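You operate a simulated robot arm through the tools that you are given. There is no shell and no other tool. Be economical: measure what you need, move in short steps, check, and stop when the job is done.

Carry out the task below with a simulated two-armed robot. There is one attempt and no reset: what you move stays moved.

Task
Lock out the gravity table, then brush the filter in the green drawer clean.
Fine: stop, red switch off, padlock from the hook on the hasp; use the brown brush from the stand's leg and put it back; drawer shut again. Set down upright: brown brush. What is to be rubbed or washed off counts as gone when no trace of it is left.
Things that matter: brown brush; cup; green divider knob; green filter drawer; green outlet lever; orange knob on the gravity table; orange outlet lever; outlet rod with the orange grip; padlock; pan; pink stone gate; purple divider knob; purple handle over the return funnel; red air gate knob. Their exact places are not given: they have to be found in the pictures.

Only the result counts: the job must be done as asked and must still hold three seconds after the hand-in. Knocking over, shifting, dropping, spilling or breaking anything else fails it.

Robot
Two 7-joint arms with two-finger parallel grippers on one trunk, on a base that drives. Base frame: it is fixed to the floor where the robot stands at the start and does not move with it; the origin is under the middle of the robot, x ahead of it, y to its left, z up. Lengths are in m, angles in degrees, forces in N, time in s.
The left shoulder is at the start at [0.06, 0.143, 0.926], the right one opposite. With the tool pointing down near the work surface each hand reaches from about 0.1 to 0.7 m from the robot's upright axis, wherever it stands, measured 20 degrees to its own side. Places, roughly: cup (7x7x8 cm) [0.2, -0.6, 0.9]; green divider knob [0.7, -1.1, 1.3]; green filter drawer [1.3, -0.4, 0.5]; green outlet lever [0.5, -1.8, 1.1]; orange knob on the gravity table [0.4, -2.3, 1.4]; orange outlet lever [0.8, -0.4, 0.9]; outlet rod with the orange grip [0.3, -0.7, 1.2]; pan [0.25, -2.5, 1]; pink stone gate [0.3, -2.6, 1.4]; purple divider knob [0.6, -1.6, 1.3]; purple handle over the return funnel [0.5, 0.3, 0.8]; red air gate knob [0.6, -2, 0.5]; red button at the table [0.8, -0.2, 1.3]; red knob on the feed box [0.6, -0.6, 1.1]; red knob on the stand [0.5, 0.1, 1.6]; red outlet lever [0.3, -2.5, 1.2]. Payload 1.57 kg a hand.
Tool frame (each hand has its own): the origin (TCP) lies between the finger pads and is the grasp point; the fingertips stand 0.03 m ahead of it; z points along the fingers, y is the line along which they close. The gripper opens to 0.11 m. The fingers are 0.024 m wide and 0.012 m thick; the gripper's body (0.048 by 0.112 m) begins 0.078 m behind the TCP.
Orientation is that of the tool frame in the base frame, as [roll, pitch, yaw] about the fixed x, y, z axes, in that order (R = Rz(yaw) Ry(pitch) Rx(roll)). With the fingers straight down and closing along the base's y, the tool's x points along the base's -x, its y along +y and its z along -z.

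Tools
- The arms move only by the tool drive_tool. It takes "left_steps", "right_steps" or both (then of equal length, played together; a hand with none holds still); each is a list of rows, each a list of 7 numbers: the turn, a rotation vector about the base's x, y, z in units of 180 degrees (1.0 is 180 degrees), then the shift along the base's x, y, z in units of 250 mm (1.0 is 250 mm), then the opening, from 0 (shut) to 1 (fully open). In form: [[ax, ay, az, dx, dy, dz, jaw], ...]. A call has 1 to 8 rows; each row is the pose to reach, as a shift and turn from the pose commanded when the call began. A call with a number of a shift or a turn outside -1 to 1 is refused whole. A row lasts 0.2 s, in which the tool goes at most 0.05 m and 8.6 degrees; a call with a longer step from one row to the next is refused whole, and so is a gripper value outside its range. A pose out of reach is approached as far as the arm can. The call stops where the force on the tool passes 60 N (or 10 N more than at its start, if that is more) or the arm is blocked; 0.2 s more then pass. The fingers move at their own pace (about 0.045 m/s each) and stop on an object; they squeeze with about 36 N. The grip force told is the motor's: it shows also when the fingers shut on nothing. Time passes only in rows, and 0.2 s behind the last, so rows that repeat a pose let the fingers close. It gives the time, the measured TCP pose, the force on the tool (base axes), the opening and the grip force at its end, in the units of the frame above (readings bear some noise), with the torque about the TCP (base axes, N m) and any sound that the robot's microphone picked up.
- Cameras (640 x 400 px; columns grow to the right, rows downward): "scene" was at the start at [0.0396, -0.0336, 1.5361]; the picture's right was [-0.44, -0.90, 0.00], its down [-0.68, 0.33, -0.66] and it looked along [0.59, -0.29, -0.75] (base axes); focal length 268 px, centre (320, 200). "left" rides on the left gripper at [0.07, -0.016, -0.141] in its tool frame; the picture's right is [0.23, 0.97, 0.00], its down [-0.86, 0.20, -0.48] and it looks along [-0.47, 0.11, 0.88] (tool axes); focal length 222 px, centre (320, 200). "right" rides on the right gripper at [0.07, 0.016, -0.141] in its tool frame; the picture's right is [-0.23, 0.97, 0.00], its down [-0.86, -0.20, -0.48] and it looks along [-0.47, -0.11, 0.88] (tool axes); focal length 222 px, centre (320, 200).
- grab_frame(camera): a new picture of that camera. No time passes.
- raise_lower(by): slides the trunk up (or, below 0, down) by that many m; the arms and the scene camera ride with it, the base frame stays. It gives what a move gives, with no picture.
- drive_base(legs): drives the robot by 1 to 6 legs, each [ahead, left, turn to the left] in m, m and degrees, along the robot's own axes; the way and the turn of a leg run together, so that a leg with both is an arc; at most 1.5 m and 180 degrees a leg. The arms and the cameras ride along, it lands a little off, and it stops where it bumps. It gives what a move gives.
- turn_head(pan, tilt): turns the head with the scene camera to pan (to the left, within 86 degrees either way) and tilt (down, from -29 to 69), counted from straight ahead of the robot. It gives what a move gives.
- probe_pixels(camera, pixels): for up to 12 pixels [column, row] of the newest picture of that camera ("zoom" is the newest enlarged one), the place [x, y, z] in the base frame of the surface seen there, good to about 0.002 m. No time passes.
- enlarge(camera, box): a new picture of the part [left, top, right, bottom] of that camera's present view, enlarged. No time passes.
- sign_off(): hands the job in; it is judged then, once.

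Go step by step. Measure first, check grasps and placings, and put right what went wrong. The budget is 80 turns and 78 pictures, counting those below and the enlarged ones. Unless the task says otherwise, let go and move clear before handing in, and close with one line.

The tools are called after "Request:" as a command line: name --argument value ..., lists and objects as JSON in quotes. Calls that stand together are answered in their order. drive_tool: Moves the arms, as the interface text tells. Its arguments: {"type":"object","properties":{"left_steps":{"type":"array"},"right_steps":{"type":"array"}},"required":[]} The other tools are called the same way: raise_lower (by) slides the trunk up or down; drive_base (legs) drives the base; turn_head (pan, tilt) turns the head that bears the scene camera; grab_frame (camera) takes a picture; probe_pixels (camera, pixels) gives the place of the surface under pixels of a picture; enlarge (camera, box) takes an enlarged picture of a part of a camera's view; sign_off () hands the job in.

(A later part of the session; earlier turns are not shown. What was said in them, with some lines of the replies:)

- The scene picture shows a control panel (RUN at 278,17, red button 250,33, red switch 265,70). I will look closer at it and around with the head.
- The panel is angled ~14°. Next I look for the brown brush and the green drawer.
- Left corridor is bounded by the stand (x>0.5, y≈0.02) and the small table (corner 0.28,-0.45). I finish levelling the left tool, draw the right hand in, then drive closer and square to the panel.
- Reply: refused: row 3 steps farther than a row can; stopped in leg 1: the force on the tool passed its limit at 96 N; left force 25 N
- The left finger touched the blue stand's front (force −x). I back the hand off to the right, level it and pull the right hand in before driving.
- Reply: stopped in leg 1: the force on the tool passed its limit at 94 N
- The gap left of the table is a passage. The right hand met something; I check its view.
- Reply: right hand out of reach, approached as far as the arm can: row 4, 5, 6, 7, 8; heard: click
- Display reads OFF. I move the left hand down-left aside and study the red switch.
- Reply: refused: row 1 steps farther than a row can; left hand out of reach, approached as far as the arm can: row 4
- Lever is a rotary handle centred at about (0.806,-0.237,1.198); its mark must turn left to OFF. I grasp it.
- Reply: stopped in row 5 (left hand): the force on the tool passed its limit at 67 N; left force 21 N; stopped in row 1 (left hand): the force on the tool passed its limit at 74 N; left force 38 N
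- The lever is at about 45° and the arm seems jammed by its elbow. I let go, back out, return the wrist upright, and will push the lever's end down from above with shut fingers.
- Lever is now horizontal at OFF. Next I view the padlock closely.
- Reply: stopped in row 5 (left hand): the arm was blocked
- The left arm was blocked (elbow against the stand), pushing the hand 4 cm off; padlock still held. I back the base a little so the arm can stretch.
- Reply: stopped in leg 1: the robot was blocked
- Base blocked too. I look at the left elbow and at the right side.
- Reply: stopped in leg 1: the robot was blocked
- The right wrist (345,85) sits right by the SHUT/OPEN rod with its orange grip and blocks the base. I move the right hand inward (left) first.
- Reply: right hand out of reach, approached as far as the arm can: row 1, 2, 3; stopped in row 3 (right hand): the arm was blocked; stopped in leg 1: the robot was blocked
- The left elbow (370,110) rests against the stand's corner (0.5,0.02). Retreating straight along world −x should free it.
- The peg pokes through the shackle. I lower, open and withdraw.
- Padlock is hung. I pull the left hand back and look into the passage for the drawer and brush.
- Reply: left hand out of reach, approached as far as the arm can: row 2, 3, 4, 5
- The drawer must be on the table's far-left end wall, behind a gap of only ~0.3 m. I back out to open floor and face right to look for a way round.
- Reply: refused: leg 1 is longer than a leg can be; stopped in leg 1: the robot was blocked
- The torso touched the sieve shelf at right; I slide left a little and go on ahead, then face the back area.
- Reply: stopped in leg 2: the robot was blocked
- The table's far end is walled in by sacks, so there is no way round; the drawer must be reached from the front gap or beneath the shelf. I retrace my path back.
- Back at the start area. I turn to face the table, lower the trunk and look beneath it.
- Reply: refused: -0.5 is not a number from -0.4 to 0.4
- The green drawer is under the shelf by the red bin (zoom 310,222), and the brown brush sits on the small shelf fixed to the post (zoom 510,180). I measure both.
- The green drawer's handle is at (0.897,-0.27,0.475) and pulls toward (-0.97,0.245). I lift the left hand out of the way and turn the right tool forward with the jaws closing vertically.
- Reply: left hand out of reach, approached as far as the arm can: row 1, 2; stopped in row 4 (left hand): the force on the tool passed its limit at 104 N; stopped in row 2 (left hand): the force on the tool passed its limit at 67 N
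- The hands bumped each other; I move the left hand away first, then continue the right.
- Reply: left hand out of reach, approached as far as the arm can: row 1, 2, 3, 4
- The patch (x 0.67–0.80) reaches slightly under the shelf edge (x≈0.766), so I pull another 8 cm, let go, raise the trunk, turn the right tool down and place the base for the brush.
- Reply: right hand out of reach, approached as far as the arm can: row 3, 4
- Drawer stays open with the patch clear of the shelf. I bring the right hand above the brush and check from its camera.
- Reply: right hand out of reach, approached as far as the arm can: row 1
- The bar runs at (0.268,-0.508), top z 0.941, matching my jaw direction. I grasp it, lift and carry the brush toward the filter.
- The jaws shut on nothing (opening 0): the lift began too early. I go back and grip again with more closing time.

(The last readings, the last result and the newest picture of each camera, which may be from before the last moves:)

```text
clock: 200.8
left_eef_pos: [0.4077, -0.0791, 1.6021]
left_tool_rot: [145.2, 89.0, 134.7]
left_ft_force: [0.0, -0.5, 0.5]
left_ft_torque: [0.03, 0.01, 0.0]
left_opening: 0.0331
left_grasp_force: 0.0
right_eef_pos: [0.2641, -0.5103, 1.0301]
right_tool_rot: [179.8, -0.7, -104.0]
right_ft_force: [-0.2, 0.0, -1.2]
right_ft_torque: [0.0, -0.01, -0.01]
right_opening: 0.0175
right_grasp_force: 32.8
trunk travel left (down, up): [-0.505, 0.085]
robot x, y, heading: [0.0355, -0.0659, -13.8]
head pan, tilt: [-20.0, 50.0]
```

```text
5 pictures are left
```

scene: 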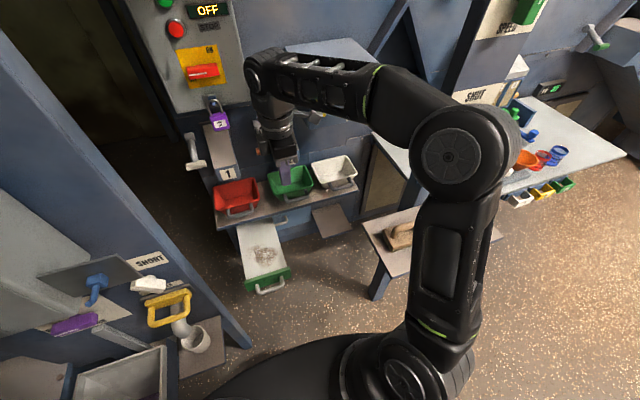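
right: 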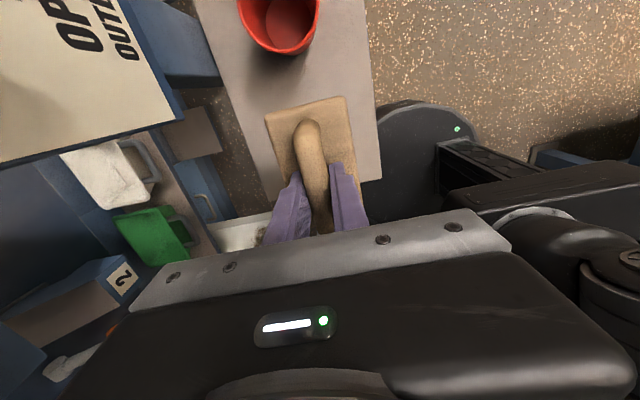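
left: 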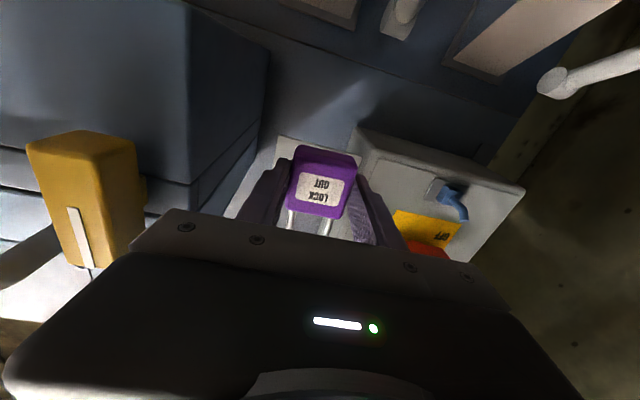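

Gripped now (opening 17.5 mm, lifted). I carry the brush over the filter and descend to a hover.

Request:
drive_tool --right_steps '[[0, 0, 0, 0.07, 0.07, 0.1, 0], [0, 0, 0, 0.21, 0.2, 0.12, 0], [0, 0, 0, 0.35, 0.33, 0.12, 0], [0, 0, 0, 0.49, 0.46, 0.12, 0], [0, 0, 0, 0.63, 0.6, 0.12, 0], [0, 0, 0, 0.77, 0.74, 0.12, 0], [0, 0, 0, 0.91, 0.87, 0.12, 0]]'

Request:
drive_tool --right_steps '[[0, 0, 0, 0.13, 0.13, 0, 0], [0, 0, 0, 0.26, 0.25, 0, 0], [0, 0, 0, 0.4, 0.38, -0.05, 0], [0, 0, 0, 0.498, 0.475, -0.15, 0], [0, 0, 0, 0.498, 0.475, -0.33, 0], [0, 0, 0, 0.498, 0.475, -0.51, 0], [0, 0, 0, 0.498, 0.475, -0.69, 0], [0, 0, 0, 0.498, 0.475, -0.87, 0]]'

Request:
drive_tool --right_steps '[[0, 0, 0, 0, 0, -0.18, 0], [0, 0, 0, 0, 0, -0.36, 0], [0, 0, 0, 0, 0, -0.54, 0], [0, 0, 0, 0, 0, -0.72, 0], [0, 0, 0, 0, 0, -0.82, 0], [0, 0, 0, 0, 0, -0.82, 0]]'

```text
clock: 202.4
left_eef_pos: [0.4097, -0.079, 1.6025]
left_tool_rot: [148.5, 89.0, 138.0]
left_ft_force: [0.5, 0.8, 0.1]
left_ft_torque: [-0.02, 0.0, -0.01]
left_opening: 0.033
left_grasp_force: 0.1
right_eef_pos: [0.4942, -0.2916, 1.0596]
right_tool_rot: [-179.9, -0.8, -104.1]
right_ft_force: [-0.1, -0.2, -1.9]
right_ft_torque: [-0.01, 0.0, 0.01]
right_opening: 0.0172
right_grasp_force: 32.2
trunk travel left (down, up): [-0.505, 0.085]
robot x, y, heading: [0.0366, -0.0634, -13.9]
head pan, tilt: [-20.0, 50.0]
```

```text
clock: 204.2
left_eef_pos: [0.4084, -0.0793, 1.6022]
left_tool_rot: [144.7, 88.9, 134.2]
left_ft_force: [-1.4, 0.4, -0.1]
left_ft_torque: [-0.03, -0.01, -0.02]
left_opening: 0.0328
left_grasp_force: 0.1
right_eef_pos: [0.6141, -0.1737, 0.8415]
right_tool_rot: [180.0, -0.7, -104.0]
right_ft_force: [-0.4, -0.7, -1.3]
right_ft_torque: [0.03, -0.02, 0.0]
right_opening: 0.0172
right_grasp_force: 32.2
right hand out of reach, approached as far as the arm can: row 2, 3, 4
trunk travel left (down, up): [-0.505, 0.085]
robot x, y, heading: [0.0372, -0.0695, -13.8]
head pan, tilt: [-20.0, 50.0]
```

```text
clock: 205.6
left_eef_pos: [0.4075, -0.0781, 1.6023]
left_tool_rot: [145.6, 89.0, 135.0]
left_ft_force: [0.1, -0.4, 0.1]
left_ft_torque: [-0.02, -0.03, 0.04]
left_opening: 0.0331
left_grasp_force: 0.0
right_eef_pos: [0.6155, -0.173, 0.6367]
right_tool_rot: [-180.0, -0.7, -104.0]
right_ft_force: [0.0, 0.9, -2.0]
right_ft_torque: [-0.02, -0.01, 0.0]
right_opening: 0.0174
right_grasp_force: 32.8
trunk travel left (down, up): [-0.505, 0.085]
robot x, y, heading: [0.0339, -0.063, -14.0]
head pan, tilt: [-20.0, 50.0]
```

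Hovering at z 0.637 over the filter. Now I stroke the brush over the whole patch, lift and check.

Request:
drive_tool --right_steps '[[0, 0, 0, 0.08, -0.02, -0.13, 0], [0, 0, 0, 0.08, -0.02, -0.247, 0], [0, 0, 0, 0.24, -0.06, -0.25, 0], [0, 0, 0, 0.38, -0.095, -0.25, 0], [0, 0, 0, 0.2, -0.05, -0.25, 0], [0, 0, 0, 0.03, -0.008, -0.25, 0], [0, 0, 0, 0.2, -0.05, -0.25, 0], [0, 0, 0, 0.38, -0.095, -0.25, 0]]'

Request:
drive_tool --right_steps '[[0, 0, 0, -0.022, -0.089, 0, 0], [0, 0, 0, -0.197, -0.045, 0, 0], [0, 0, 0, -0.371, -0.002, 0, 0], [0, 0, 0, -0.197, -0.045, 0, 0], [0, 0, 0, -0.022, -0.089, 0, 0], [0, 0, 0, -0.044, -0.175, 0, 0], [0, 0, 0, -0.219, -0.131, 0, 0], [0, 0, 0, -0.393, -0.088, 0, 0]]'

Request:
drive_tool --right_steps '[[0, 0, 0, 0.175, -0.044, 0, 0], [0, 0, 0, 0.349, -0.087, 0, 0], [0, 0, 0, 0.335, -0.145, 0, 0], [0, 0, 0, 0.16, -0.102, 0, 0], [0, 0, 0, -0.0145, -0.058, 0, 0], [0, 0, 0, 0.015, 0.06, 0, 0], [0, 0, 0, 0.044, 0.175, 0, 0], [0, 0, 0, 0.219, 0.131, 0, 0]]'

Request:
drive_tool --right_steps '[[0, 0, 0, 0.194, 0.034, 0, 0], [0, 0, 0, 0.019, 0.078, 0, 0], [0, 0, 0, -0.155, 0.122, 0, 0], [0, 0, 0, -0.155, 0.122, 0.15, 0], [0, 0, 0, -0.155, 0.122, 0.32, 0], [0, 0, 0, -0.155, 0.122, 0.5, 0], [0, 0, 0, -0.155, 0.122, 0.68, 0], [0, 0, 0, -0.155, 0.122, 0.86, 0]]'

Request:
drive_tool --right_steps '[[0, 0, 0, -0.08, -0.08, 0.14, 0], [0, 0, 0, -0.16, -0.16, 0.28, 0], [0, 0, 0, -0.24, -0.24, 0.42, 0], [0, 0, 0, -0.32, -0.32, 0.56, 0], [0, 0, 0, -0.4, -0.4, 0.7, 0], [0, 0, 0, -0.48, -0.48, 0.84, 0]]'

Request:
enlarge --camera "scene" --box '[190, 160, 350, 300]'

```text
clock: 207.4
left_eef_pos: [0.406, -0.0789, 1.6039]
left_tool_rot: [142.4, 89.1, 131.8]
left_ft_force: [0.8, 0.0, -0.6]
left_ft_torque: [-0.01, 0.01, -0.03]
left_opening: 0.0332
left_grasp_force: 0.0
right_eef_pos: [0.6374, -0.179, 0.5767]
right_tool_rot: [-179.8, -0.7, -104.1]
right_ft_force: [-1.0, 1.6, 24.0]
right_ft_torque: [-0.08, 0.0, -0.02]
right_opening: 0.0175
right_grasp_force: 32.4
right hand out of reach, approached as far as the arm can: row 3, 4, 5, 7, 8
trunk travel left (down, up): [-0.505, 0.085]
robot x, y, heading: [0.0394, -0.0658, -13.9]
head pan, tilt: [-20.0, 50.0]
```

```text
clock: 209.2
left_eef_pos: [0.4058, -0.0774, 1.604]
left_tool_rot: [143.4, 89.1, 132.8]
left_ft_force: [0.7, 0.3, 0.2]
left_ft_torque: [0.03, -0.02, 0.0]
left_opening: 0.0329
left_grasp_force: 0.1
right_eef_pos: [0.5404, -0.2005, 0.5764]
right_tool_rot: [-179.7, -0.6, -104.0]
right_ft_force: [5.7, 5.2, 30.4]
right_ft_torque: [-0.17, 0.12, -0.13]
right_opening: 0.0174
right_grasp_force: 31.9
trunk travel left (down, up): [-0.505, 0.085]
robot x, y, heading: [0.0352, -0.0592, -14.0]
head pan, tilt: [-20.0, 50.0]
```

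```text
clock: 211.0
left_eef_pos: [0.4064, -0.0784, 1.6046]
left_tool_rot: [143.4, 88.9, 132.8]
left_ft_force: [0.7, -0.7, 0.2]
left_ft_torque: [-0.02, 0.0, 0.02]
left_opening: 0.0329
left_grasp_force: 0.0
right_eef_pos: [0.5948, -0.1667, 0.576]
right_tool_rot: [-179.8, -0.5, -104.0]
right_ft_force: [0.3, -0.1, 21.8]
right_ft_torque: [-0.39, 0.25, -0.12]
right_opening: 0.0173
right_grasp_force: 32.7
trunk travel left (down, up): [-0.505, 0.085]
robot x, y, heading: [0.0364, -0.0632, -14.0]
head pan, tilt: [-20.0, 50.0]
```

```text
clock: 211.4
left_eef_pos: [0.4061, -0.0791, 1.6031]
left_tool_rot: [143.0, 89.1, 132.5]
left_ft_force: [0.1, -0.3, 0.0]
left_ft_torque: [0.0, 0.0, -0.03]
left_opening: 0.0326
left_grasp_force: 0.0
right_eef_pos: [0.6242, -0.1649, 0.5764]
right_tool_rot: [179.5, -1.1, -103.6]
right_ft_force: [-3.9, -4.6, 17.2]
right_ft_torque: [0.44, -0.34, 0.03]
right_opening: 0.0175
right_grasp_force: 32.7
right hand out of reach, approached as far as the arm can: row 1
trunk travel left (down, up): [-0.505, 0.085]
robot x, y, heading: [0.0361, -0.0656, -14.1]
head pan, tilt: [-20.0, 50.0]
stopped in row 1 (right hand): the force on the tool passed its limit at 75 N (the readings are from after the stop); the commanded pose is now the measured one
```

```text
clock: 212.8
left_eef_pos: [0.4068, -0.0786, 1.6034]
left_tool_rot: [143.2, 89.1, 132.7]
left_ft_force: [0.0, 0.4, 0.2]
left_ft_torque: [0.0, 0.02, -0.02]
left_opening: 0.033
left_grasp_force: 0.0
right_eef_pos: [0.5006, -0.2796, 0.7842]
right_tool_rot: [179.3, -1.0, -103.4]
right_ft_force: [0.9, 0.1, -1.2]
right_ft_torque: [0.02, 0.02, 0.0]
right_opening: 0.0174
right_grasp_force: 32.3
trunk travel left (down, up): [-0.505, 0.085]
robot x, y, heading: [0.0338, -0.0631, -14.1]
head pan, tilt: [-20.0, 50.0]
```

```text
2.86 times, centred on (270, 230) of scene
5 turns are left
```

zoom: 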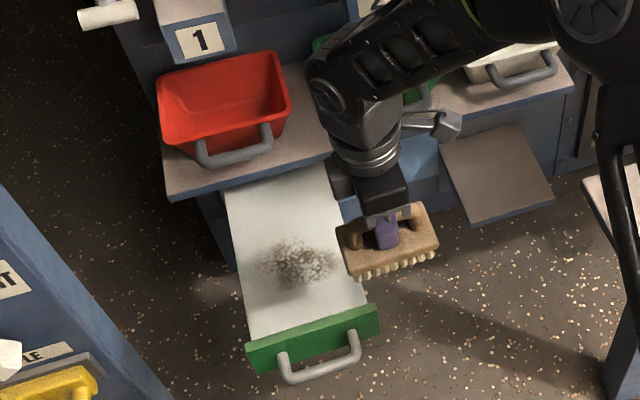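

The brush only reached part of the patch (arm at its reach limit), so a trace remains. I drive 12 cm closer and stroke the rest thoroughly.

Request:
drive_base --legs '[[0.12, 0, 0]]'

Request:
drive_tool --right_steps '[[0, 0, 0, 0.02, 0.16, -0.1, 0], [0, 0, 0, 0.04, 0.32, -0.18, 0], [0, 0, 0, 0.06, 0.46, -0.3, 0], [0, 0, 0, 0.072, 0.52, -0.45, 0], [0, 0, 0, 0.072, 0.52, -0.6, 0], [0, 0, 0, 0.072, 0.52, -0.75, 0], [0, 0, 0, 0.072, 0.52, -0.83, 0], [0, 0, 0, 0.072, 0.52, -0.84, 0]]'

Request:
drive_tool --right_steps '[[0, 0, 0, 0.1455, -0.036, 0, 0], [0, 0, 0, 0.291, -0.073, 0, 0], [0, 0, 0, 0.1455, -0.036, 0, 0], [0, 0, 0, -0.02, 0.005, 0, 0], [0, 0, 0, 0.1455, -0.036, 0, 0], [0, 0, 0, 0.291, -0.073, 0, 0], [0, 0, 0, 0.27, -0.158, 0, 0], [0, 0, 0, 0.124, -0.122, 0, 0]]'

Request:
drive_tool --right_steps '[[0, 0, 0, -0.165, 0.041, 0, 0], [0, 0, 0, 0, 0, 0, 0], [0, 0, 0, 0.1455, -0.036, 0, 0], [0, 0, 0, 0.1225, -0.129, 0, 0], [0, 0, 0, -0.023, -0.093, 0, 0], [0, 0, 0, -0.188, -0.052, 0, 0], [0, 0, 0, -0.023, -0.093, 0, 0], [0, 0, 0, 0.1225, -0.129, 0, 0]]'

Request:
drive_tool --right_steps '[[0, 0, 0, -0.0145, -0.058, 0, 0], [0, 0, 0, -0.17, -0.019, 0, 0], [0, 0, 0, -0.325, 0.02, 0, 0], [0, 0, 0, -0.17, -0.019, 0, 0], [0, 0, 0, -0.13, 0.14, 0, 0], [0, 0, 0, -0.091, 0.296, 0, 0], [0, 0, 0, 0.064, 0.257, 0, 0], [0, 0, 0, -0.091, 0.296, 0, 0]]'

Request:
drive_tool --right_steps '[[0, 0, 0, -0.136, 0.034, 0, 0], [0, 0, 0, 0, 0, 0, 0], [0, 0, 0, 0.155, -0.039, 0, 0], [0, 0, 0, 0.116, -0.194, 0, 0], [0, 0, 0, -0.039, -0.155, 0, 0], [0, 0, 0, -0.194, -0.116, 0, 0]]'

Request:
drive_tool --right_steps '[[0, 0, 0, 0.039, 0.155, 0, 0], [0, 0, 0, 0, 0, 0, 0], [0, 0, 0, -0.039, -0.155, 0, 0], [0, 0, 0, 0.116, -0.194, 0, 0], [0, 0, 0, 0.155, -0.039, 0, 0], [0, 0, 0, 0.194, 0.116, 0, 0], [0, 0, 0, 0.349, 0.078, 0, 0], [0, 0, 0, 0.31, -0.078, 0, 0]]'

Request:
drive_tool --right_steps '[[0, 0, 0, -0.039, -0.155, 0, 0], [0, 0, 0, -0.19, -0.116, 0, 0], [0, 0, 0, -0.19, -0.116, 0.16, 0], [0, 0, 0, -0.19, -0.116, 0.32, 0], [0, 0, 0, -0.19, -0.116, 0.48, 0], [0, 0, 0, -0.19, -0.116, 0.64, 0], [0, 0, 0, -0.19, -0.116, 0.8, 0], [0, 0, 0, -0.19, -0.116, 0.96, 0]]'

Request:
drive_tool --right_steps '[[0, 0, 0, -0.08, -0.12, 0.1, 0], [0, 0, 0, -0.16, -0.24, 0.2, 0], [0, 0, 0, -0.24, -0.36, 0.3, 0], [0, 0, 0, -0.32, -0.48, 0.4, 0], [0, 0, 0, -0.4, -0.6, 0.5, 0], [0, 0, 0, -0.48, -0.72, 0.6, 0]]'

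Request:
grab_frame --camera "scene"

```text
clock: 214.1
left_eef_pos: [0.5278, -0.1075, 1.6016]
left_tool_rot: [148.0, 88.9, 137.6]
left_ft_force: [0.7, 0.2, -0.4]
left_ft_torque: [-0.03, -0.02, 0.02]
left_opening: 0.0333
left_grasp_force: 0.0
right_eef_pos: [0.6206, -0.3092, 0.7831]
right_tool_rot: [179.2, -1.2, -103.4]
right_ft_force: [-0.3, -0.2, -2.0]
right_ft_torque: [0.0, 0.05, -0.02]
right_opening: 0.0171
right_grasp_force: 32.1
trunk travel left (down, up): [-0.505, 0.085]
robot x, y, heading: [0.1544, -0.0912, -13.9]
head pan, tilt: [-20.0, 50.0]
```

```text
clock: 215.9
left_eef_pos: [0.5233, -0.1072, 1.6035]
left_tool_rot: [142.1, 89.2, 131.5]
left_ft_force: [0.0, -0.6, 0.2]
left_ft_torque: [0.02, -0.01, -0.01]
left_opening: 0.033
left_grasp_force: 0.1
right_eef_pos: [0.6385, -0.1778, 0.5768]
right_tool_rot: [179.5, -1.1, -103.4]
right_ft_force: [-4.4, -1.3, 24.1]
right_ft_torque: [1.06, -0.14, 0.13]
right_opening: 0.0175
right_grasp_force: 31.8
trunk travel left (down, up): [-0.505, 0.085]
robot x, y, heading: [0.1549, -0.0926, -13.9]
head pan, tilt: [-20.0, 50.0]
```

```text
clock: 217.7
left_eef_pos: [0.5237, -0.1073, 1.6042]
left_tool_rot: [142.7, 89.2, 132.1]
left_ft_force: [-0.3, -0.1, 0.7]
left_ft_torque: [0.03, -0.01, -0.02]
left_opening: 0.0329
left_grasp_force: 0.0
right_eef_pos: [0.668, -0.2097, 0.5762]
right_tool_rot: [179.4, -1.2, -103.5]
right_ft_force: [3.4, -1.6, 25.0]
right_ft_torque: [1.02, -0.36, -0.07]
right_opening: 0.0172
right_grasp_force: 32.0
trunk travel left (down, up): [-0.505, 0.085]
robot x, y, heading: [0.1565, -0.0935, -13.9]
head pan, tilt: [-20.0, 50.0]
```

```text
clock: 219.5
left_eef_pos: [0.5227, -0.1066, 1.6048]
left_tool_rot: [141.3, 89.0, 130.9]
left_ft_force: [-0.4, -0.7, 0.1]
left_ft_torque: [-0.01, -0.02, -0.02]
left_opening: 0.0329
left_grasp_force: 0.0
right_eef_pos: [0.6987, -0.2431, 0.5763]
right_tool_rot: [179.5, -1.2, -103.5]
right_ft_force: [-2.3, -1.8, 29.4]
right_ft_torque: [-0.06, -0.18, -0.06]
right_opening: 0.0171
right_grasp_force: 32.1
trunk travel left (down, up): [-0.505, 0.085]
robot x, y, heading: [0.156, -0.0904, -13.7]
head pan, tilt: [-20.0, 50.0]
```

```text
clock: 221.3
left_eef_pos: [0.5226, -0.1074, 1.6044]
left_tool_rot: [138.4, 89.1, 127.9]
left_ft_force: [0.1, 0.3, -0.2]
left_ft_torque: [0.0, -0.02, 0.01]
left_opening: 0.033
left_grasp_force: 0.1
right_eef_pos: [0.6746, -0.1687, 0.5759]
right_tool_rot: [179.6, -1.2, -103.5]
right_ft_force: [-0.1, -7.3, 32.6]
right_ft_torque: [0.03, -0.23, 0.17]
right_opening: 0.0172
right_grasp_force: 32.8
trunk travel left (down, up): [-0.505, 0.085]
robot x, y, heading: [0.1514, -0.0928, -13.8]
head pan, tilt: [-20.0, 50.0]
```

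```text
clock: 222.7
left_eef_pos: [0.5232, -0.1043, 1.6039]
left_tool_rot: [143.7, 89.3, 133.1]
left_ft_force: [-0.5, -0.1, 0.4]
left_ft_torque: [0.02, -0.04, 0.02]
left_opening: 0.0329
left_grasp_force: 0.0
right_eef_pos: [0.6307, -0.1929, 0.5758]
right_tool_rot: [179.9, -0.7, -103.4]
right_ft_force: [7.4, 17.6, 46.5]
right_ft_torque: [0.51, -0.05, -0.18]
right_opening: 0.0174
right_grasp_force: 32.1
trunk travel left (down, up): [-0.505, 0.085]
robot x, y, heading: [0.1517, -0.097, -13.9]
head pan, tilt: [-20.0, 50.0]
```

```text
clock: 223.0
left_eef_pos: [0.5259, -0.1074, 1.6027]
left_tool_rot: [142.1, 88.9, 131.6]
left_ft_force: [0.2, 0.7, 0.8]
left_ft_torque: [0.0, -0.02, 0.04]
left_opening: 0.0328
left_grasp_force: 0.0
right_eef_pos: [0.6329, -0.1926, 0.5755]
right_tool_rot: [179.7, -1.6, -103.6]
right_ft_force: [-4.5, -2.7, 25.0]
right_ft_torque: [1.06, -0.15, 0.31]
right_opening: 0.0174
right_grasp_force: 31.8
trunk travel left (down, up): [-0.505, 0.085]
robot x, y, heading: [0.1522, -0.0956, -13.7]
head pan, tilt: [-20.0, 50.0]
stopped in row 1 (right hand): the force on the tool passed its limit at 74 N (the readings are from after the stop); the commanded pose is now the measured one
```

```text
clock: 224.8
left_eef_pos: [0.5263, -0.1086, 1.6038]
left_tool_rot: [145.0, 89.0, 134.5]
left_ft_force: [0.7, -0.1, -0.4]
left_ft_torque: [-0.01, 0.02, 0.03]
left_opening: 0.0331
left_grasp_force: 0.1
right_eef_pos: [0.5831, -0.2216, 0.8151]
right_tool_rot: [179.4, -1.7, -103.7]
right_ft_force: [-1.0, 0.1, -1.2]
right_ft_torque: [-0.01, 0.0, -0.01]
right_opening: 0.0175
right_grasp_force: 32.7
trunk travel left (down, up): [-0.505, 0.085]
robot x, y, heading: [0.1516, -0.0946, -13.7]
head pan, tilt: [-20.0, 50.0]
```

```text
clock: 226.2
left_eef_pos: [0.5258, -0.1073, 1.6025]
left_tool_rot: [144.1, 89.1, 133.5]
left_ft_force: [0.4, 0.7, 0.0]
left_ft_torque: [0.03, 0.03, 0.02]
left_opening: 0.0329
left_grasp_force: 0.0
right_eef_pos: [0.4628, -0.3996, 0.9649]
right_tool_rot: [179.5, -1.6, -103.6]
right_ft_force: [0.1, 0.3, -1.4]
right_ft_torque: [0.0, 0.01, -0.02]
right_opening: 0.0172
right_grasp_force: 32.8
trunk travel left (down, up): [-0.505, 0.085]
robot x, y, heading: [0.1526, -0.0962, -13.9]
head pan, tilt: [-20.0, 50.0]
```

```text
3 pictures are left
4 turns are left
```

scene: 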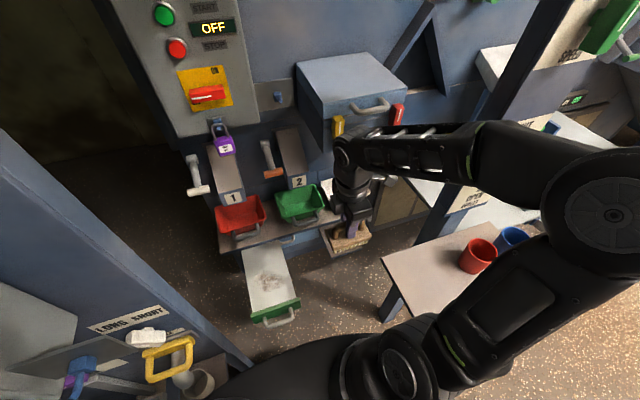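

A faint trace remains at (268,283). I correct the slight tilt, scrub the patch repeatedly in all directions, then carry the brush back to its shelf and set it down.

Request:
drive_tool --right_steps '[[0.0035, -0.0043, 0, 0.115, 0.107, -0.03, 0], [0.0035, -0.0043, 0, 0.23, 0.214, -0.06, 0], [0.0035, -0.0043, 0, 0.345, 0.321, -0.09, 0], [0.0035, -0.0043, 0, 0.46, 0.428, -0.12, 0], [0.0035, -0.0043, 0, 0.575, 0.535, -0.15, 0], [0.0035, -0.0043, 0, 0.69, 0.642, -0.18, 0], [0.0035, -0.0043, 0, 0.802, 0.751, -0.2, 0]]'

Request:
drive_tool --right_steps '[[0, 0, 0, 0, 0, -0.16, 0], [0, 0, 0, 0, 0, -0.32, 0], [0, 0, 0, 0, 0, -0.48, 0], [0, 0, 0, 0, 0, -0.64, 0], [0, 0, 0, 0, 0, -0.8, 0], [0, 0, 0, 0, 0, -0.96, 0]]'

Request:
drive_tool --right_steps '[[0, 0, 0, 0, 0, -0.16, 0], [0, 0, 0, 0, 0, -0.3, 0], [0, 0, 0, 0, 0, -0.38, 0], [0, 0, 0, 0, 0, -0.396, 0]]'

Request:
drive_tool --right_steps '[[0, 0, 0, 0.155, -0.039, 0, 0], [0, 0, 0, 0, 0, 0, 0], [0, 0, 0, -0.155, 0.039, 0, 0], [0, 0, 0, 0, 0, 0, 0], [0, 0, 0, 0.155, -0.039, 0, 0], [0, 0, 0, 0, 0, 0, 0], [0, 0, 0, -0.155, 0.039, 0, 0], [0, 0, 0, 0, 0, 0, 0]]'

Request:
drive_tool --right_steps '[[0, 0, 0, 0.034, 0.136, 0, 0], [0, 0, 0, 0.189, 0.097, 0, 0], [0, 0, 0, 0.034, 0.136, 0, 0], [0, 0, 0, -0.121, 0.175, 0, 0], [0, 0, 0, 0.034, 0.136, 0, 0], [0, 0, 0, 0.189, 0.097, 0, 0], [0, 0, 0, 0.034, 0.136, 0, 0], [0, 0, 0, 0, 0, 0, 0]]'

Request:
drive_tool --right_steps '[[0, 0, 0, -0.039, -0.155, 0, 0], [0, 0, 0, 0.116, -0.194, 0, 0], [0, 0, 0, -0.039, -0.155, 0, 0], [0, 0, 0, -0.194, -0.116, 0, 0], [0, 0, 0, -0.039, -0.155, 0, 0], [0, 0, 0, 0.116, -0.194, 0, 0], [0, 0, 0, -0.039, -0.155, 0, 0], [0, 0, 0, 0, 0, 0, 0]]'

Request:
drive_tool --right_steps '[[0, 0, 0, 0.034, 0.136, 0, 0], [0, 0, 0, 0, 0, 0, 0], [0, 0, 0, -0.039, -0.155, 0, 0], [0, 0, 0, -0.194, -0.116, 0, 0], [0, 0, 0, -0.155, 0.039, 0, 0], [0, 0, 0, -0.121, 0.175, 0, 0], [0, 0, 0, -0.155, 0.039, 0, 0], [0, 0, 0, 0, 0, 0, 0]]'

Request:
drive_tool --right_steps '[[0, 0, 0, 0.155, -0.039, 0, 0], [0, 0, 0, 0.189, 0.097, 0, 0], [0, 0, 0, 0.155, -0.039, 0, 0], [0, 0, 0, 0.116, -0.194, 0, 0], [0, 0, 0, 0.155, -0.039, 0, 0], [0, 0, 0, 0.189, 0.097, 0, 0], [0, 0, 0, 0.155, -0.039, 0, 0], [0, 0, 0, 0, 0, 0, 0]]'

Request:
drive_tool --right_steps '[[0, 0, 0, 0.155, -0.039, 0, 0], [0, 0, 0, 0, 0, 0, 0], [0, 0, 0, -0.155, 0.039, 0, 0], [0, 0, 0, 0, 0, 0, 0], [0, 0, 0, 0.155, -0.039, 0, 0], [0, 0, 0, 0, 0, 0, 0], [0, 0, 0, -0.155, 0.039, 0, 0], [0, 0, 0, 0, 0, 0, 0]]'

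Request:
drive_tool --right_steps '[[0, 0, 0, 0.034, 0.136, 0, 0], [0, 0, 0, 0.189, 0.097, 0, 0], [0, 0, 0, 0.034, 0.136, 0, 0], [0, 0, 0, -0.121, 0.175, 0, 0], [0, 0, 0, 0.034, 0.136, 0, 0], [0, 0, 0, 0.189, 0.097, 0, 0], [0, 0, 0, 0.034, 0.136, 0, 0], [0, 0, 0, 0, 0, 0, 0]]'

Request:
drive_tool --right_steps '[[0, 0, 0, -0.039, -0.155, 0, 0], [0, 0, 0, 0.116, -0.194, 0, 0], [0, 0, 0, -0.039, -0.155, 0, 0], [0, 0, 0, -0.194, -0.116, 0, 0], [0, 0, 0, -0.039, -0.155, 0, 0], [0, 0, 0, 0.116, -0.194, 0, 0], [0, 0, 0, -0.039, -0.155, 0, 0], [0, 0, 0, 0, 0, 0, 0]]'

Request:
drive_tool --right_steps '[[0, 0, 0, 0.155, -0.039, 0, 0], [0, 0, 0, 0, 0, 0, 0], [0, 0, 0, -0.155, 0.039, 0, 0], [0, 0, 0, 0, 0, 0, 0], [0, 0, 0, 0.155, -0.039, 0, 0], [0, 0, 0, 0, 0, 0, 0], [0, 0, 0, -0.155, 0.039, 0, 0], [0, 0, 0, 0, 0, 0, 0]]'

Request:
drive_tool --right_steps '[[0, 0, 0, 0, 0, 0.16, 0], [0, 0, 0, 0, 0, 0.32, 0], [0, 0, 0, 0, 0, 0.48, 0], [0, 0, 0, 0, 0, 0.64, 0], [0, 0, 0, 0, 0, 0.8, 0], [0, 0, 0, 0, 0, 0.96, 0]]'

Request:
drive_base --legs '[[-0.12, 0, 0]]'

Request:
drive_tool --right_steps '[[0, 0, 0, -0.1, -0.115, 0.09, 0], [0, 0, 0, -0.2, -0.23, 0.18, 0], [0, 0, 0, -0.3, -0.345, 0.27, 0], [0, 0, 0, -0.4, -0.46, 0.36, 0], [0, 0, 0, -0.5, -0.575, 0.45, 0], [0, 0, 0, -0.6, -0.69, 0.54, 0], [0, 0, 0, -0.7, -0.805, 0.63, 0], [0, 0, 0, -0.8, -0.92, 0.72, 0]]'

Request:
grab_frame --camera "scene"

```text
clock: 227.8
left_eef_pos: [0.528, -0.1071, 1.6035]
left_tool_rot: [148.3, 88.9, 137.9]
left_ft_force: [0.2, 0.0, -0.5]
left_ft_torque: [0.02, 0.01, 0.04]
left_opening: 0.0328
left_grasp_force: 0.0
right_eef_pos: [0.666, -0.2123, 0.9118]
right_tool_rot: [179.9, -0.9, -103.7]
right_ft_force: [-0.2, 0.4, -1.3]
right_ft_torque: [-0.01, 0.04, -0.02]
right_opening: 0.0174
right_grasp_force: 32.4
trunk travel left (down, up): [-0.505, 0.085]
robot x, y, heading: [0.1538, -0.0912, -13.9]
head pan, tilt: [-20.0, 50.0]
```

```text
clock: 229.2
left_eef_pos: [0.5275, -0.108, 1.6024]
left_tool_rot: [147.0, 89.0, 136.3]
left_ft_force: [0.2, 0.6, 0.4]
left_ft_torque: [-0.01, 0.01, -0.02]
left_opening: 0.0331
left_grasp_force: 0.1
right_eef_pos: [0.6673, -0.2147, 0.6736]
right_tool_rot: [-179.9, -0.8, -103.5]
right_ft_force: [0.1, 1.1, -1.5]
right_ft_torque: [0.01, -0.01, -0.02]
right_opening: 0.0174
right_grasp_force: 32.0
trunk travel left (down, up): [-0.505, 0.085]
robot x, y, heading: [0.1544, -0.096, -14.0]
head pan, tilt: [-20.0, 50.0]
```

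```text
clock: 230.2
left_eef_pos: [0.5248, -0.1077, 1.6025]
left_tool_rot: [144.6, 89.0, 134.1]
left_ft_force: [-0.3, 0.5, 0.1]
left_ft_torque: [-0.01, 0.04, 0.0]
left_opening: 0.0331
left_grasp_force: 0.1
right_eef_pos: [0.6659, -0.2126, 0.5764]
right_tool_rot: [-179.8, -0.9, -103.6]
right_ft_force: [0.6, -0.6, 13.3]
right_ft_torque: [-0.7, 0.63, -0.01]
right_opening: 0.0173
right_grasp_force: 32.1
trunk travel left (down, up): [-0.505, 0.085]
robot x, y, heading: [0.1544, -0.0942, -13.9]
head pan, tilt: [-20.0, 50.0]
```

```text
clock: 232.0
left_eef_pos: [0.5269, -0.1068, 1.6034]
left_tool_rot: [144.7, 89.0, 134.2]
left_ft_force: [0.1, -0.2, -0.7]
left_ft_torque: [0.02, 0.0, 0.0]
left_opening: 0.033
left_grasp_force: 0.0
right_eef_pos: [0.664, -0.2139, 0.5767]
right_tool_rot: [180.0, -0.9, -103.5]
right_ft_force: [-1.3, -0.4, 5.1]
right_ft_torque: [0.22, -0.08, -0.02]
right_opening: 0.0172
right_grasp_force: 32.0
trunk travel left (down, up): [-0.505, 0.085]
robot x, y, heading: [0.1549, -0.0929, -13.9]
head pan, tilt: [-20.0, 50.0]
```

```text
clock: 233.8
left_eef_pos: [0.5249, -0.1081, 1.6044]
left_tool_rot: [143.5, 88.9, 133.0]
left_ft_force: [-0.6, -0.3, -0.2]
left_ft_torque: [0.01, -0.03, 0.02]
left_opening: 0.0332
left_grasp_force: 0.1
right_eef_pos: [0.6658, -0.2134, 0.5758]
right_tool_rot: [-179.8, -0.8, -103.4]
right_ft_force: [1.9, 8.4, 21.7]
right_ft_torque: [0.3, 0.1, -0.01]
right_opening: 0.0174
right_grasp_force: 31.8
trunk travel left (down, up): [-0.505, 0.085]
robot x, y, heading: [0.1528, -0.09, -13.9]
head pan, tilt: [-20.0, 50.0]
```

```text
clock: 235.6
left_eef_pos: [0.5229, -0.1074, 1.6041]
left_tool_rot: [142.9, 89.1, 132.3]
left_ft_force: [-0.5, 0.5, -1.0]
left_ft_torque: [-0.02, 0.02, 0.01]
left_opening: 0.0333
left_grasp_force: 0.1
right_eef_pos: [0.6663, -0.2171, 0.5759]
right_tool_rot: [-179.9, -0.9, -103.6]
right_ft_force: [-1.4, -9.9, 30.3]
right_ft_torque: [-0.37, 0.25, 0.21]
right_opening: 0.0174
right_grasp_force: 32.4
trunk travel left (down, up): [-0.505, 0.085]
robot x, y, heading: [0.1532, -0.0893, -13.9]
head pan, tilt: [-20.0, 50.0]
```

```text
clock: 237.4
left_eef_pos: [0.5256, -0.1064, 1.6032]
left_tool_rot: [145.9, 89.0, 135.3]
left_ft_force: [0.1, -0.1, -0.6]
left_ft_torque: [0.01, 0.01, 0.0]
left_opening: 0.0329
left_grasp_force: 0.1
right_eef_pos: [0.6631, -0.2146, 0.5757]
right_tool_rot: [-179.9, -0.8, -103.6]
right_ft_force: [-1.1, 1.7, 16.2]
right_ft_torque: [0.57, 0.14, -0.07]
right_opening: 0.0172
right_grasp_force: 32.3
trunk travel left (down, up): [-0.505, 0.085]
robot x, y, heading: [0.1569, -0.0937, -13.9]
head pan, tilt: [-20.0, 50.0]
```

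```text
clock: 239.2
left_eef_pos: [0.525, -0.1061, 1.604]
left_tool_rot: [144.4, 89.1, 133.8]
left_ft_force: [-0.6, -0.1, -0.1]
left_ft_torque: [0.0, 0.01, -0.01]
left_opening: 0.0331
left_grasp_force: 0.1
right_eef_pos: [0.666, -0.2145, 0.5756]
right_tool_rot: [-179.7, -0.9, -103.7]
right_ft_force: [2.1, -2.2, 19.4]
right_ft_torque: [0.9, -0.03, -0.17]
right_opening: 0.0174
right_grasp_force: 32.4
trunk travel left (down, up): [-0.505, 0.085]
robot x, y, heading: [0.1548, -0.0904, -13.8]
head pan, tilt: [-20.0, 50.0]
```

```text
clock: 241.0
left_eef_pos: [0.5259, -0.1079, 1.604]
left_tool_rot: [145.1, 88.9, 134.7]
left_ft_force: [0.1, 0.1, 0.2]
left_ft_torque: [-0.02, 0.03, 0.01]
left_opening: 0.0331
left_grasp_force: 0.0
right_eef_pos: [0.6643, -0.2122, 0.5757]
right_tool_rot: [-179.8, -0.9, -103.7]
right_ft_force: [0.2, -1.3, 0.0]
right_ft_torque: [-0.14, -0.04, 0.03]
right_opening: 0.0171
right_grasp_force: 32.3
trunk travel left (down, up): [-0.505, 0.085]
robot x, y, heading: [0.1517, -0.0917, -13.8]
head pan, tilt: [-20.0, 50.0]
```

```text
clock: 242.8
left_eef_pos: [0.5254, -0.1071, 1.6032]
left_tool_rot: [144.0, 89.0, 133.7]
left_ft_force: [0.5, 1.2, -0.4]
left_ft_torque: [0.03, 0.0, -0.02]
left_opening: 0.0331
left_grasp_force: 0.0
right_eef_pos: [0.6655, -0.2129, 0.577]
right_tool_rot: [-180.0, -0.8, -103.5]
right_ft_force: [1.9, 3.4, 7.7]
right_ft_torque: [-0.2, 0.11, -0.02]
right_opening: 0.0172
right_grasp_force: 32.2
trunk travel left (down, up): [-0.505, 0.085]
robot x, y, heading: [0.1527, -0.0928, -13.7]
head pan, tilt: [-20.0, 50.0]
```

```text
clock: 244.6
left_eef_pos: [0.5241, -0.1068, 1.6032]
left_tool_rot: [144.4, 89.1, 133.9]
left_ft_force: [-0.7, 1.2, 0.3]
left_ft_torque: [-0.01, -0.02, 0.02]
left_opening: 0.0329
left_grasp_force: 0.1
right_eef_pos: [0.6659, -0.2153, 0.5758]
right_tool_rot: [-180.0, -1.1, -103.6]
right_ft_force: [0.3, -6.6, 20.6]
right_ft_torque: [-0.06, 0.07, 0.02]
right_opening: 0.0173
right_grasp_force: 31.9
trunk travel left (down, up): [-0.505, 0.085]
robot x, y, heading: [0.1532, -0.094, -14.2]
head pan, tilt: [-20.0, 50.0]
```

```text
clock: 246.4
left_eef_pos: [0.5254, -0.1083, 1.6026]
left_tool_rot: [145.7, 89.0, 135.2]
left_ft_force: [0.4, -0.2, -0.2]
left_ft_torque: [-0.01, -0.01, 0.02]
left_opening: 0.0329
left_grasp_force: 0.0
right_eef_pos: [0.6654, -0.2142, 0.5756]
right_tool_rot: [-179.9, -0.9, -103.6]
right_ft_force: [-0.2, 2.5, 13.7]
right_ft_torque: [0.11, -0.03, -0.23]
right_opening: 0.0172
right_grasp_force: 32.5
trunk travel left (down, up): [-0.505, 0.085]
robot x, y, heading: [0.1525, -0.0917, -13.8]
head pan, tilt: [-20.0, 50.0]
```

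```text
clock: 247.8
left_eef_pos: [0.5255, -0.1065, 1.6033]
left_tool_rot: [145.4, 89.0, 134.9]
left_ft_force: [0.7, -0.3, 0.6]
left_ft_torque: [-0.03, -0.01, -0.01]
left_opening: 0.0332
left_grasp_force: 0.1
right_eef_pos: [0.667, -0.2122, 0.8147]
right_tool_rot: [180.0, -0.9, -103.5]
right_ft_force: [-0.5, -0.6, -1.8]
right_ft_torque: [-0.01, -0.02, 0.02]
right_opening: 0.0171
right_grasp_force: 31.9
trunk travel left (down, up): [-0.505, 0.085]
robot x, y, heading: [0.1524, -0.0933, -13.6]
head pan, tilt: [-20.0, 50.0]
```

```text
clock: 249.0
left_eef_pos: [0.4123, -0.0785, 1.6029]
left_tool_rot: [143.2, 89.0, 132.7]
left_ft_force: [0.2, 0.2, -0.2]
left_ft_torque: [0.01, -0.01, 0.04]
left_opening: 0.0328
left_grasp_force: 0.0
right_eef_pos: [0.554, -0.1842, 0.8154]
right_tool_rot: [-180.0, -1.0, -103.5]
right_ft_force: [-0.3, -0.5, -0.8]
right_ft_torque: [-0.01, -0.03, 0.01]
right_opening: 0.0174
right_grasp_force: 32.2
trunk travel left (down, up): [-0.505, 0.085]
robot x, y, heading: [0.042, -0.0648, -13.6]
head pan, tilt: [-20.0, 50.0]
```

```text
clock: 250.8
left_eef_pos: [0.4117, -0.0798, 1.6045]
left_tool_rot: [143.1, 88.9, 132.7]
left_ft_force: [0.2, -0.9, -0.1]
left_ft_torque: [0.01, 0.02, 0.04]
left_opening: 0.033
left_grasp_force: 0.1
right_eef_pos: [0.3529, -0.4131, 0.9958]
right_tool_rot: [-180.0, -0.8, -103.6]
right_ft_force: [-0.6, 0.3, -1.4]
right_ft_torque: [0.0, -0.05, -0.01]
right_opening: 0.0172
right_grasp_force: 31.8
trunk travel left (down, up): [-0.505, 0.085]
robot x, y, heading: [0.0466, -0.0639, -14.0]
head pan, tilt: [-20.0, 50.0]
```

```text
2 pictures are left
3 turns are left
```

scene: 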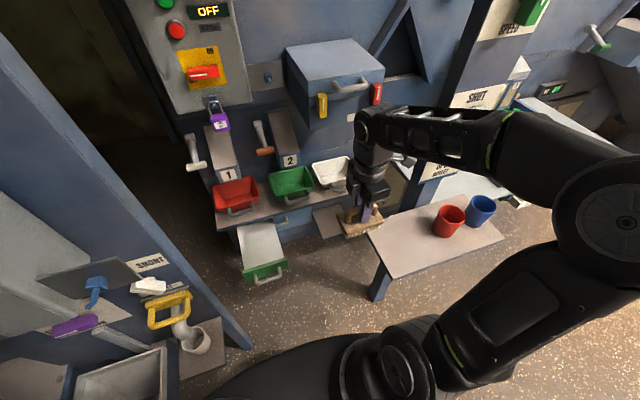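

The filter now looks clean white (262,245). Now I set the brush back on its shelf, then turn the right hand forward, lower, and push the drawer shut with the base.

Request:
drive_tool --right_steps '[[0, 0, 0, -0.12, -0.13, 0, 0], [0, 0, 0, -0.24, -0.26, 0, 0], [0, 0, 0, -0.352, -0.389, 0, 0], [0, 0, 0, -0.352, -0.389, -0.13, 0], [0, 0, 0, -0.352, -0.389, -0.24, 0], [0, 0, 0, -0.352, -0.389, -0.268, 0], [0, 0, 0, -0.352, -0.389, -0.268, 0.3], [0, 0, 0, -0.352, -0.389, -0.268, 0.6]]'

Request:
drive_tool --right_steps '[[0, 0, 0, 0, 0, 0, 0.6], [0, 0, 0, 0, 0, 0, 0.6], [0, 0, 0, 0, 0, 0.12, 0.6], [0, 0, 0, 0, 0, 0.27, 0.6], [0, 0, 0, 0, 0, 0.4, 0.6]]'

Request:
drive_tool --right_steps '[[0, 0, 0, 0.12, 0.142, 0, 0.3], [0, 0, 0, 0.24, 0.284, 0, 0], [0, 0, 0, 0.36, 0.426, 0, 0], [0, 0, 0, 0.48, 0.568, 0, 0], [0, 0, 0, 0.6, 0.71, 0, 0], [0, 0, 0, 0.72, 0.852, 0, 0], [0, 0, 0, 0.84, 0.994, 0, 0]]'

Request:
drive_tool --right_steps '[[0, 0, 0, 0.12, 0.142, 0, 0], [0, 0, 0, 0.24, 0.284, 0, 0], [0, 0, 0, 0.36, 0.426, 0, 0]]'

Request:
drive_base --legs '[[-0.28, -0.03, 0]]'

Request:
drive_tool --right_steps '[[-0.0114, -0.0458, 0, 0.05, -0.012, -0.029, 0], [-0.0228, -0.0916, 0, 0.1, -0.024, -0.058, 0], [-0.0342, -0.1374, 0, 0.15, -0.036, -0.087, 0], [-0.0456, -0.1832, 0, 0.2, -0.048, -0.117, 0], [-0.057, -0.229, 0, 0.25, -0.06, -0.146, 0], [-0.0684, -0.2748, 0, 0.3, -0.072, -0.175, 0], [-0.0798, -0.3206, 0, 0.35, -0.084, -0.204, 0], [-0.0912, -0.3664, 0, 0.4, -0.096, -0.234, 0]]'

Request:
drive_tool --right_steps '[[-0.0099, -0.0395, 0, 0, 0, 0, 0], [-0.0197, -0.079, 0, 0, 0, 0, 0], [-0.0296, -0.1185, 0, 0, 0, 0, 0], [-0.0296, -0.1185, 0, 0, 0, 0, 0]]'

Request:
raise_lower --by -0.4

Request:
raise_lower --by -0.1

Request:
turn_head --pan 0 --tilt 20

Request:
grab_frame --camera "scene"

```text
clock: 252.6
left_eef_pos: [0.4143, -0.0787, 1.6039]
left_tool_rot: [146.9, 88.9, 136.5]
left_ft_force: [-0.1, -0.1, -0.3]
left_ft_torque: [-0.03, -0.01, 0.01]
left_opening: 0.0327
left_grasp_force: 0.1
right_eef_pos: [0.2667, -0.5119, 0.9271]
right_tool_rot: [-179.8, -0.9, -103.5]
right_ft_force: [5.0, -1.2, 12.7]
right_ft_torque: [0.2, 0.25, -0.02]
right_opening: 0.0596
right_grasp_force: 0.1
trunk travel left (down, up): [-0.505, 0.085]
robot x, y, heading: [0.043, -0.067, -14.0]
head pan, tilt: [-20.0, 50.0]
```

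```text
clock: 253.8
left_eef_pos: [0.4128, -0.0788, 1.6033]
left_tool_rot: [145.4, 88.9, 134.9]
left_ft_force: [-0.1, 0.1, -0.3]
left_ft_torque: [-0.02, -0.02, -0.02]
left_opening: 0.033
left_grasp_force: 0.0
right_eef_pos: [0.2669, -0.5113, 1.0294]
right_tool_rot: [180.0, -0.9, -103.6]
right_ft_force: [0.1, -0.8, -0.3]
right_ft_torque: [-0.03, 0.0, -0.01]
right_opening: 0.0657
right_grasp_force: 0.0
trunk travel left (down, up): [-0.505, 0.085]
robot x, y, heading: [0.0419, -0.0612, -13.9]
head pan, tilt: [-20.0, 50.0]
```

```text
clock: 255.4
left_eef_pos: [0.4137, -0.079, 1.6033]
left_tool_rot: [148.2, 89.1, 137.8]
left_ft_force: [1.0, 0.0, 0.4]
left_ft_torque: [0.01, -0.03, 0.0]
left_opening: 0.0328
left_grasp_force: 0.1
right_eef_pos: [0.4797, -0.2648, 1.0294]
right_tool_rot: [-180.0, -1.0, -103.7]
right_ft_force: [-0.4, 0.4, -0.1]
right_ft_torque: [0.03, 0.04, 0.01]
right_opening: 0.0
right_grasp_force: 21.1
trunk travel left (down, up): [-0.505, 0.085]
robot x, y, heading: [0.042, -0.0663, -14.0]
head pan, tilt: [-20.0, 50.0]
```

```text
clock: 256.2
left_eef_pos: [0.4151, -0.077, 1.6029]
left_tool_rot: [152.2, 89.1, 141.9]
left_ft_force: [-0.4, 0.5, -0.2]
left_ft_torque: [-0.01, -0.04, -0.07]
left_opening: 0.0329
left_grasp_force: 0.0
right_eef_pos: [0.5706, -0.1537, 1.0264]
right_tool_rot: [-180.0, -1.0, -103.6]
right_ft_force: [0.0, -0.2, -0.3]
right_ft_torque: [-0.03, 0.01, 0.05]
right_opening: 0.0
right_grasp_force: 21.3
trunk travel left (down, up): [-0.505, 0.085]
robot x, y, heading: [0.038, -0.0677, -13.8]
head pan, tilt: [-20.0, 50.0]
```

```text
clock: 258.1
left_eef_pos: [0.1365, -0.0431, 1.6041]
left_tool_rot: [143.3, 89.1, 133.0]
left_ft_force: [-0.3, 0.7, 0.1]
left_ft_torque: [0.01, 0.02, 0.0]
left_opening: 0.0331
left_grasp_force: 0.1
right_eef_pos: [0.2929, -0.1191, 1.0269]
right_tool_rot: [-179.9, -0.9, -103.7]
right_ft_force: [0.0, 0.0, -0.5]
right_ft_torque: [0.0, -0.01, -0.03]
right_opening: 0.0001
right_grasp_force: 21.1
trunk travel left (down, up): [-0.505, 0.085]
robot x, y, heading: [-0.2341, -0.0276, -13.9]
head pan, tilt: [-20.0, 50.0]
```

```text
clock: 259.9
left_eef_pos: [0.1399, -0.0418, 1.6033]
left_tool_rot: [146.4, 89.0, 135.9]
left_ft_force: [-0.3, 0.2, -0.3]
left_ft_torque: [-0.03, -0.01, 0.02]
left_opening: 0.0331
left_grasp_force: 0.2
right_eef_pos: [0.3947, -0.1414, 0.9686]
right_tool_rot: [-111.8, -0.7, -104.7]
right_ft_force: [-0.3, -0.3, -0.3]
right_ft_torque: [0.0, -0.02, -0.01]
right_opening: 0.0
right_grasp_force: 21.3
trunk travel left (down, up): [-0.505, 0.085]
robot x, y, heading: [-0.234, -0.0241, -13.5]
head pan, tilt: [-20.0, 50.0]
```

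```text
clock: 260.9
left_eef_pos: [0.1372, -0.0412, 1.6038]
left_tool_rot: [144.7, 89.0, 134.3]
left_ft_force: [-0.9, -0.1, 0.5]
left_ft_torque: [0.0, 0.01, -0.01]
left_opening: 0.0331
left_grasp_force: 0.0
right_eef_pos: [0.3936, -0.1422, 0.9693]
right_tool_rot: [-89.9, -0.3, -104.8]
right_ft_force: [-1.0, -0.8, 0.3]
right_ft_torque: [0.01, -0.03, 0.01]
right_opening: 0.0001
right_grasp_force: 21.1
trunk travel left (down, up): [-0.505, 0.085]
robot x, y, heading: [-0.2341, -0.0244, -14.1]
head pan, tilt: [-20.0, 50.0]
```

```text
clock: 264.8
left_eef_pos: [0.1382, -0.0406, 1.2028]
left_tool_rot: [145.2, 89.0, 134.8]
left_ft_force: [0.0, 0.2, -0.9]
left_ft_torque: [-0.03, 0.0, -0.02]
left_opening: 0.0334
left_grasp_force: 0.0
right_eef_pos: [0.3948, -0.1419, 0.5682]
right_tool_rot: [-90.0, -0.4, -104.9]
right_ft_force: [0.7, 0.1, 0.0]
right_ft_torque: [0.0, 0.03, 0.01]
right_opening: 0.0
right_grasp_force: 21.1
trunk travel left (down, up): [-0.105, 0.485]
robot x, y, heading: [-0.2326, -0.0276, -14.1]
head pan, tilt: [-20.0, 50.0]
```

```text
clock: 266.1
left_eef_pos: [0.1377, -0.043, 1.1029]
left_tool_rot: [145.3, 88.9, 134.7]
left_ft_force: [0.2, -0.3, -0.1]
left_ft_torque: [0.02, 0.02, 0.02]
left_opening: 0.0331
left_grasp_force: 0.1
right_eef_pos: [0.3942, -0.1437, 0.4701]
right_tool_rot: [-90.0, -0.4, -104.8]
right_ft_force: [0.6, -0.6, -0.8]
right_ft_torque: [-0.03, 0.01, 0.02]
right_opening: 0.0001
right_grasp_force: 21.1
trunk travel left (down, up): [-0.005, 0.585]
robot x, y, heading: [-0.2358, -0.0281, -14.0]
head pan, tilt: [-20.0, 50.0]
```

```text
clock: 267.1
left_eef_pos: [0.1382, -0.0425, 1.1031]
left_tool_rot: [145.3, 89.0, 134.8]
left_ft_force: [-0.7, -1.0, -0.7]
left_ft_torque: [0.0, 0.03, 0.01]
left_opening: 0.0331
left_grasp_force: 0.0
right_eef_pos: [0.3934, -0.1423, 0.4683]
right_tool_rot: [-90.1, -0.4, -104.9]
right_ft_force: [-0.4, 0.3, 0.2]
right_ft_torque: [-0.04, 0.03, -0.02]
right_opening: 0.0
right_grasp_force: 21.4
trunk travel left (down, up): [-0.005, 0.585]
robot x, y, heading: [-0.236, -0.0296, -14.1]
head pan, tilt: [0.0, 20.0]
```

```text
1 pictures are left
2 turns are left
```

scene: 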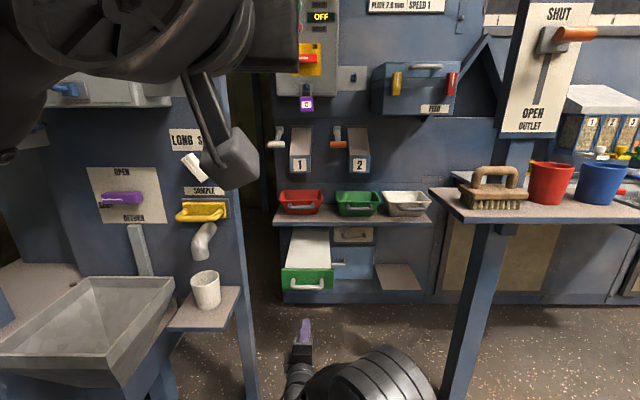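

The brush stands back on its shelf, the filter is clean, and the right fist is lined up with the drawer handle. I extend the arm and push the drawer shut with the base, then back off.

Request:
drive_tool --right_steps '[[0, 0, 0, 0.13, -0.036, 0, 0], [0, 0, 0, 0.26, -0.072, 0, 0], [0, 0, 0, 0.39, -0.105, 0, 0]]'

Request:
drive_base --legs '[[0.3, 0, 0], [0.2, 0, 0]]'

Request:
drive_tool --right_steps '[[0, 0, 0, 0.02, -0.005, 0, 0], [0, 0, 0, 0.04, -0.01, 0, 0], [0, 0, 0, 0.06, -0.015, 0, 0]]'

Request:
drive_base --legs '[[-0.25, 0, 0]]'

Request:
grab_frame --camera "scene"

```text
clock: 267.9
left_eef_pos: [0.1386, -0.0418, 1.1038]
left_tool_rot: [145.2, 89.1, 134.5]
left_ft_force: [-0.3, 0.4, 0.2]
left_ft_torque: [0.04, 0.02, 0.05]
left_opening: 0.0327
left_grasp_force: 0.1
right_eef_pos: [0.491, -0.1693, 0.4679]
right_tool_rot: [-90.0, -0.4, -104.8]
right_ft_force: [0.5, -0.7, -0.2]
right_ft_torque: [0.0, -0.01, 0.04]
right_opening: 0.0
right_grasp_force: 20.9
trunk travel left (down, up): [-0.005, 0.585]
robot x, y, heading: [-0.2354, -0.0294, -14.0]
head pan, tilt: [0.0, 20.0]
```

```text
clock: 270.7
left_eef_pos: [0.5227, -0.1335, 1.1033]
left_tool_rot: [143.7, 89.0, 133.9]
left_ft_force: [-0.1, -0.8, -0.6]
left_ft_torque: [-0.02, 0.02, 0.03]
left_opening: 0.0333
left_grasp_force: 0.2
right_eef_pos: [0.8694, -0.2545, 0.4672]
right_tool_rot: [-89.6, -0.4, -104.9]
right_ft_force: [-16.4, 1.1, 7.0]
right_ft_torque: [-0.09, -0.23, -0.28]
right_opening: 0.0002
right_grasp_force: 21.3
trunk travel left (down, up): [-0.005, 0.585]
robot x, y, heading: [0.1487, -0.1236, -13.8]
head pan, tilt: [0.0, 20.0]
stopped in leg 2: the force on the tool passed its limit at 259 N (the readings are from after the stop); the commanded pose is now the measured one
```

```text
clock: 271.1
left_eef_pos: [0.5204, -0.1324, 1.1034]
left_tool_rot: [142.0, 89.0, 132.0]
left_ft_force: [-0.4, -0.8, -0.1]
left_ft_torque: [0.02, 0.02, 0.0]
left_opening: 0.0326
left_grasp_force: 0.0
right_eef_pos: [0.8689, -0.2557, 0.4667]
right_tool_rot: [-89.5, -0.4, -104.9]
right_ft_force: [-25.2, 0.3, 9.0]
right_ft_torque: [-0.17, -0.32, -0.37]
right_opening: 0.0
right_grasp_force: 21.8
trunk travel left (down, up): [-0.005, 0.585]
robot x, y, heading: [0.1509, -0.1223, -13.3]
head pan, tilt: [0.0, 20.0]
stopped in row 1 (right hand): the force on the tool passed its limit at 73 N (the readings are from after the stop); the commanded pose is now the measured one
```

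```text
clock: 272.9
left_eef_pos: [0.2773, -0.0727, 1.1027]
left_tool_rot: [146.9, 88.9, 137.1]
left_ft_force: [0.0, -0.3, 0.4]
left_ft_torque: [0.0, -0.03, 0.03]
left_opening: 0.0329
left_grasp_force: 0.0
right_eef_pos: [0.6251, -0.1938, 0.4645]
right_tool_rot: [-89.8, -0.4, -104.6]
right_ft_force: [-0.2, -0.2, 1.6]
right_ft_torque: [0.0, 0.05, -0.02]
right_opening: 0.0
right_grasp_force: 21.5
trunk travel left (down, up): [-0.005, 0.585]
robot x, y, heading: [-0.0949, -0.0597, -13.2]
head pan, tilt: [0.0, 20.0]
```

```text
0 pictures are left
1 turns are left
```

scene: 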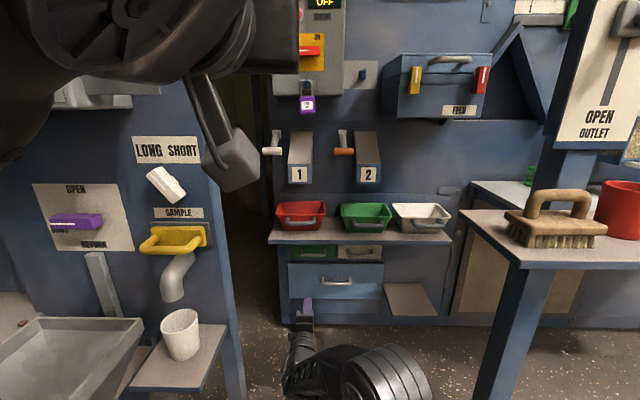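

The last picture shows the green drawer (312,252) flush with its neighbour, the brush upright on its shelf (555,225), the switch off and the padlock on the hasp, with both hands clear. I am handing in.

Request:
sign_off

```text
The job is handed in.
```

The job is handed in: the table is stopped with its red switch off and the padlock on the hasp, the filter looked clean, the brown brush is back upright on its shelf, and the green drawer is shut. While driving and reaching, the robot bumped the blue stand, the sieve shelf and something near Elevator A. I saw nothing displaced in the later pictures, but I did not go back to check the last two.
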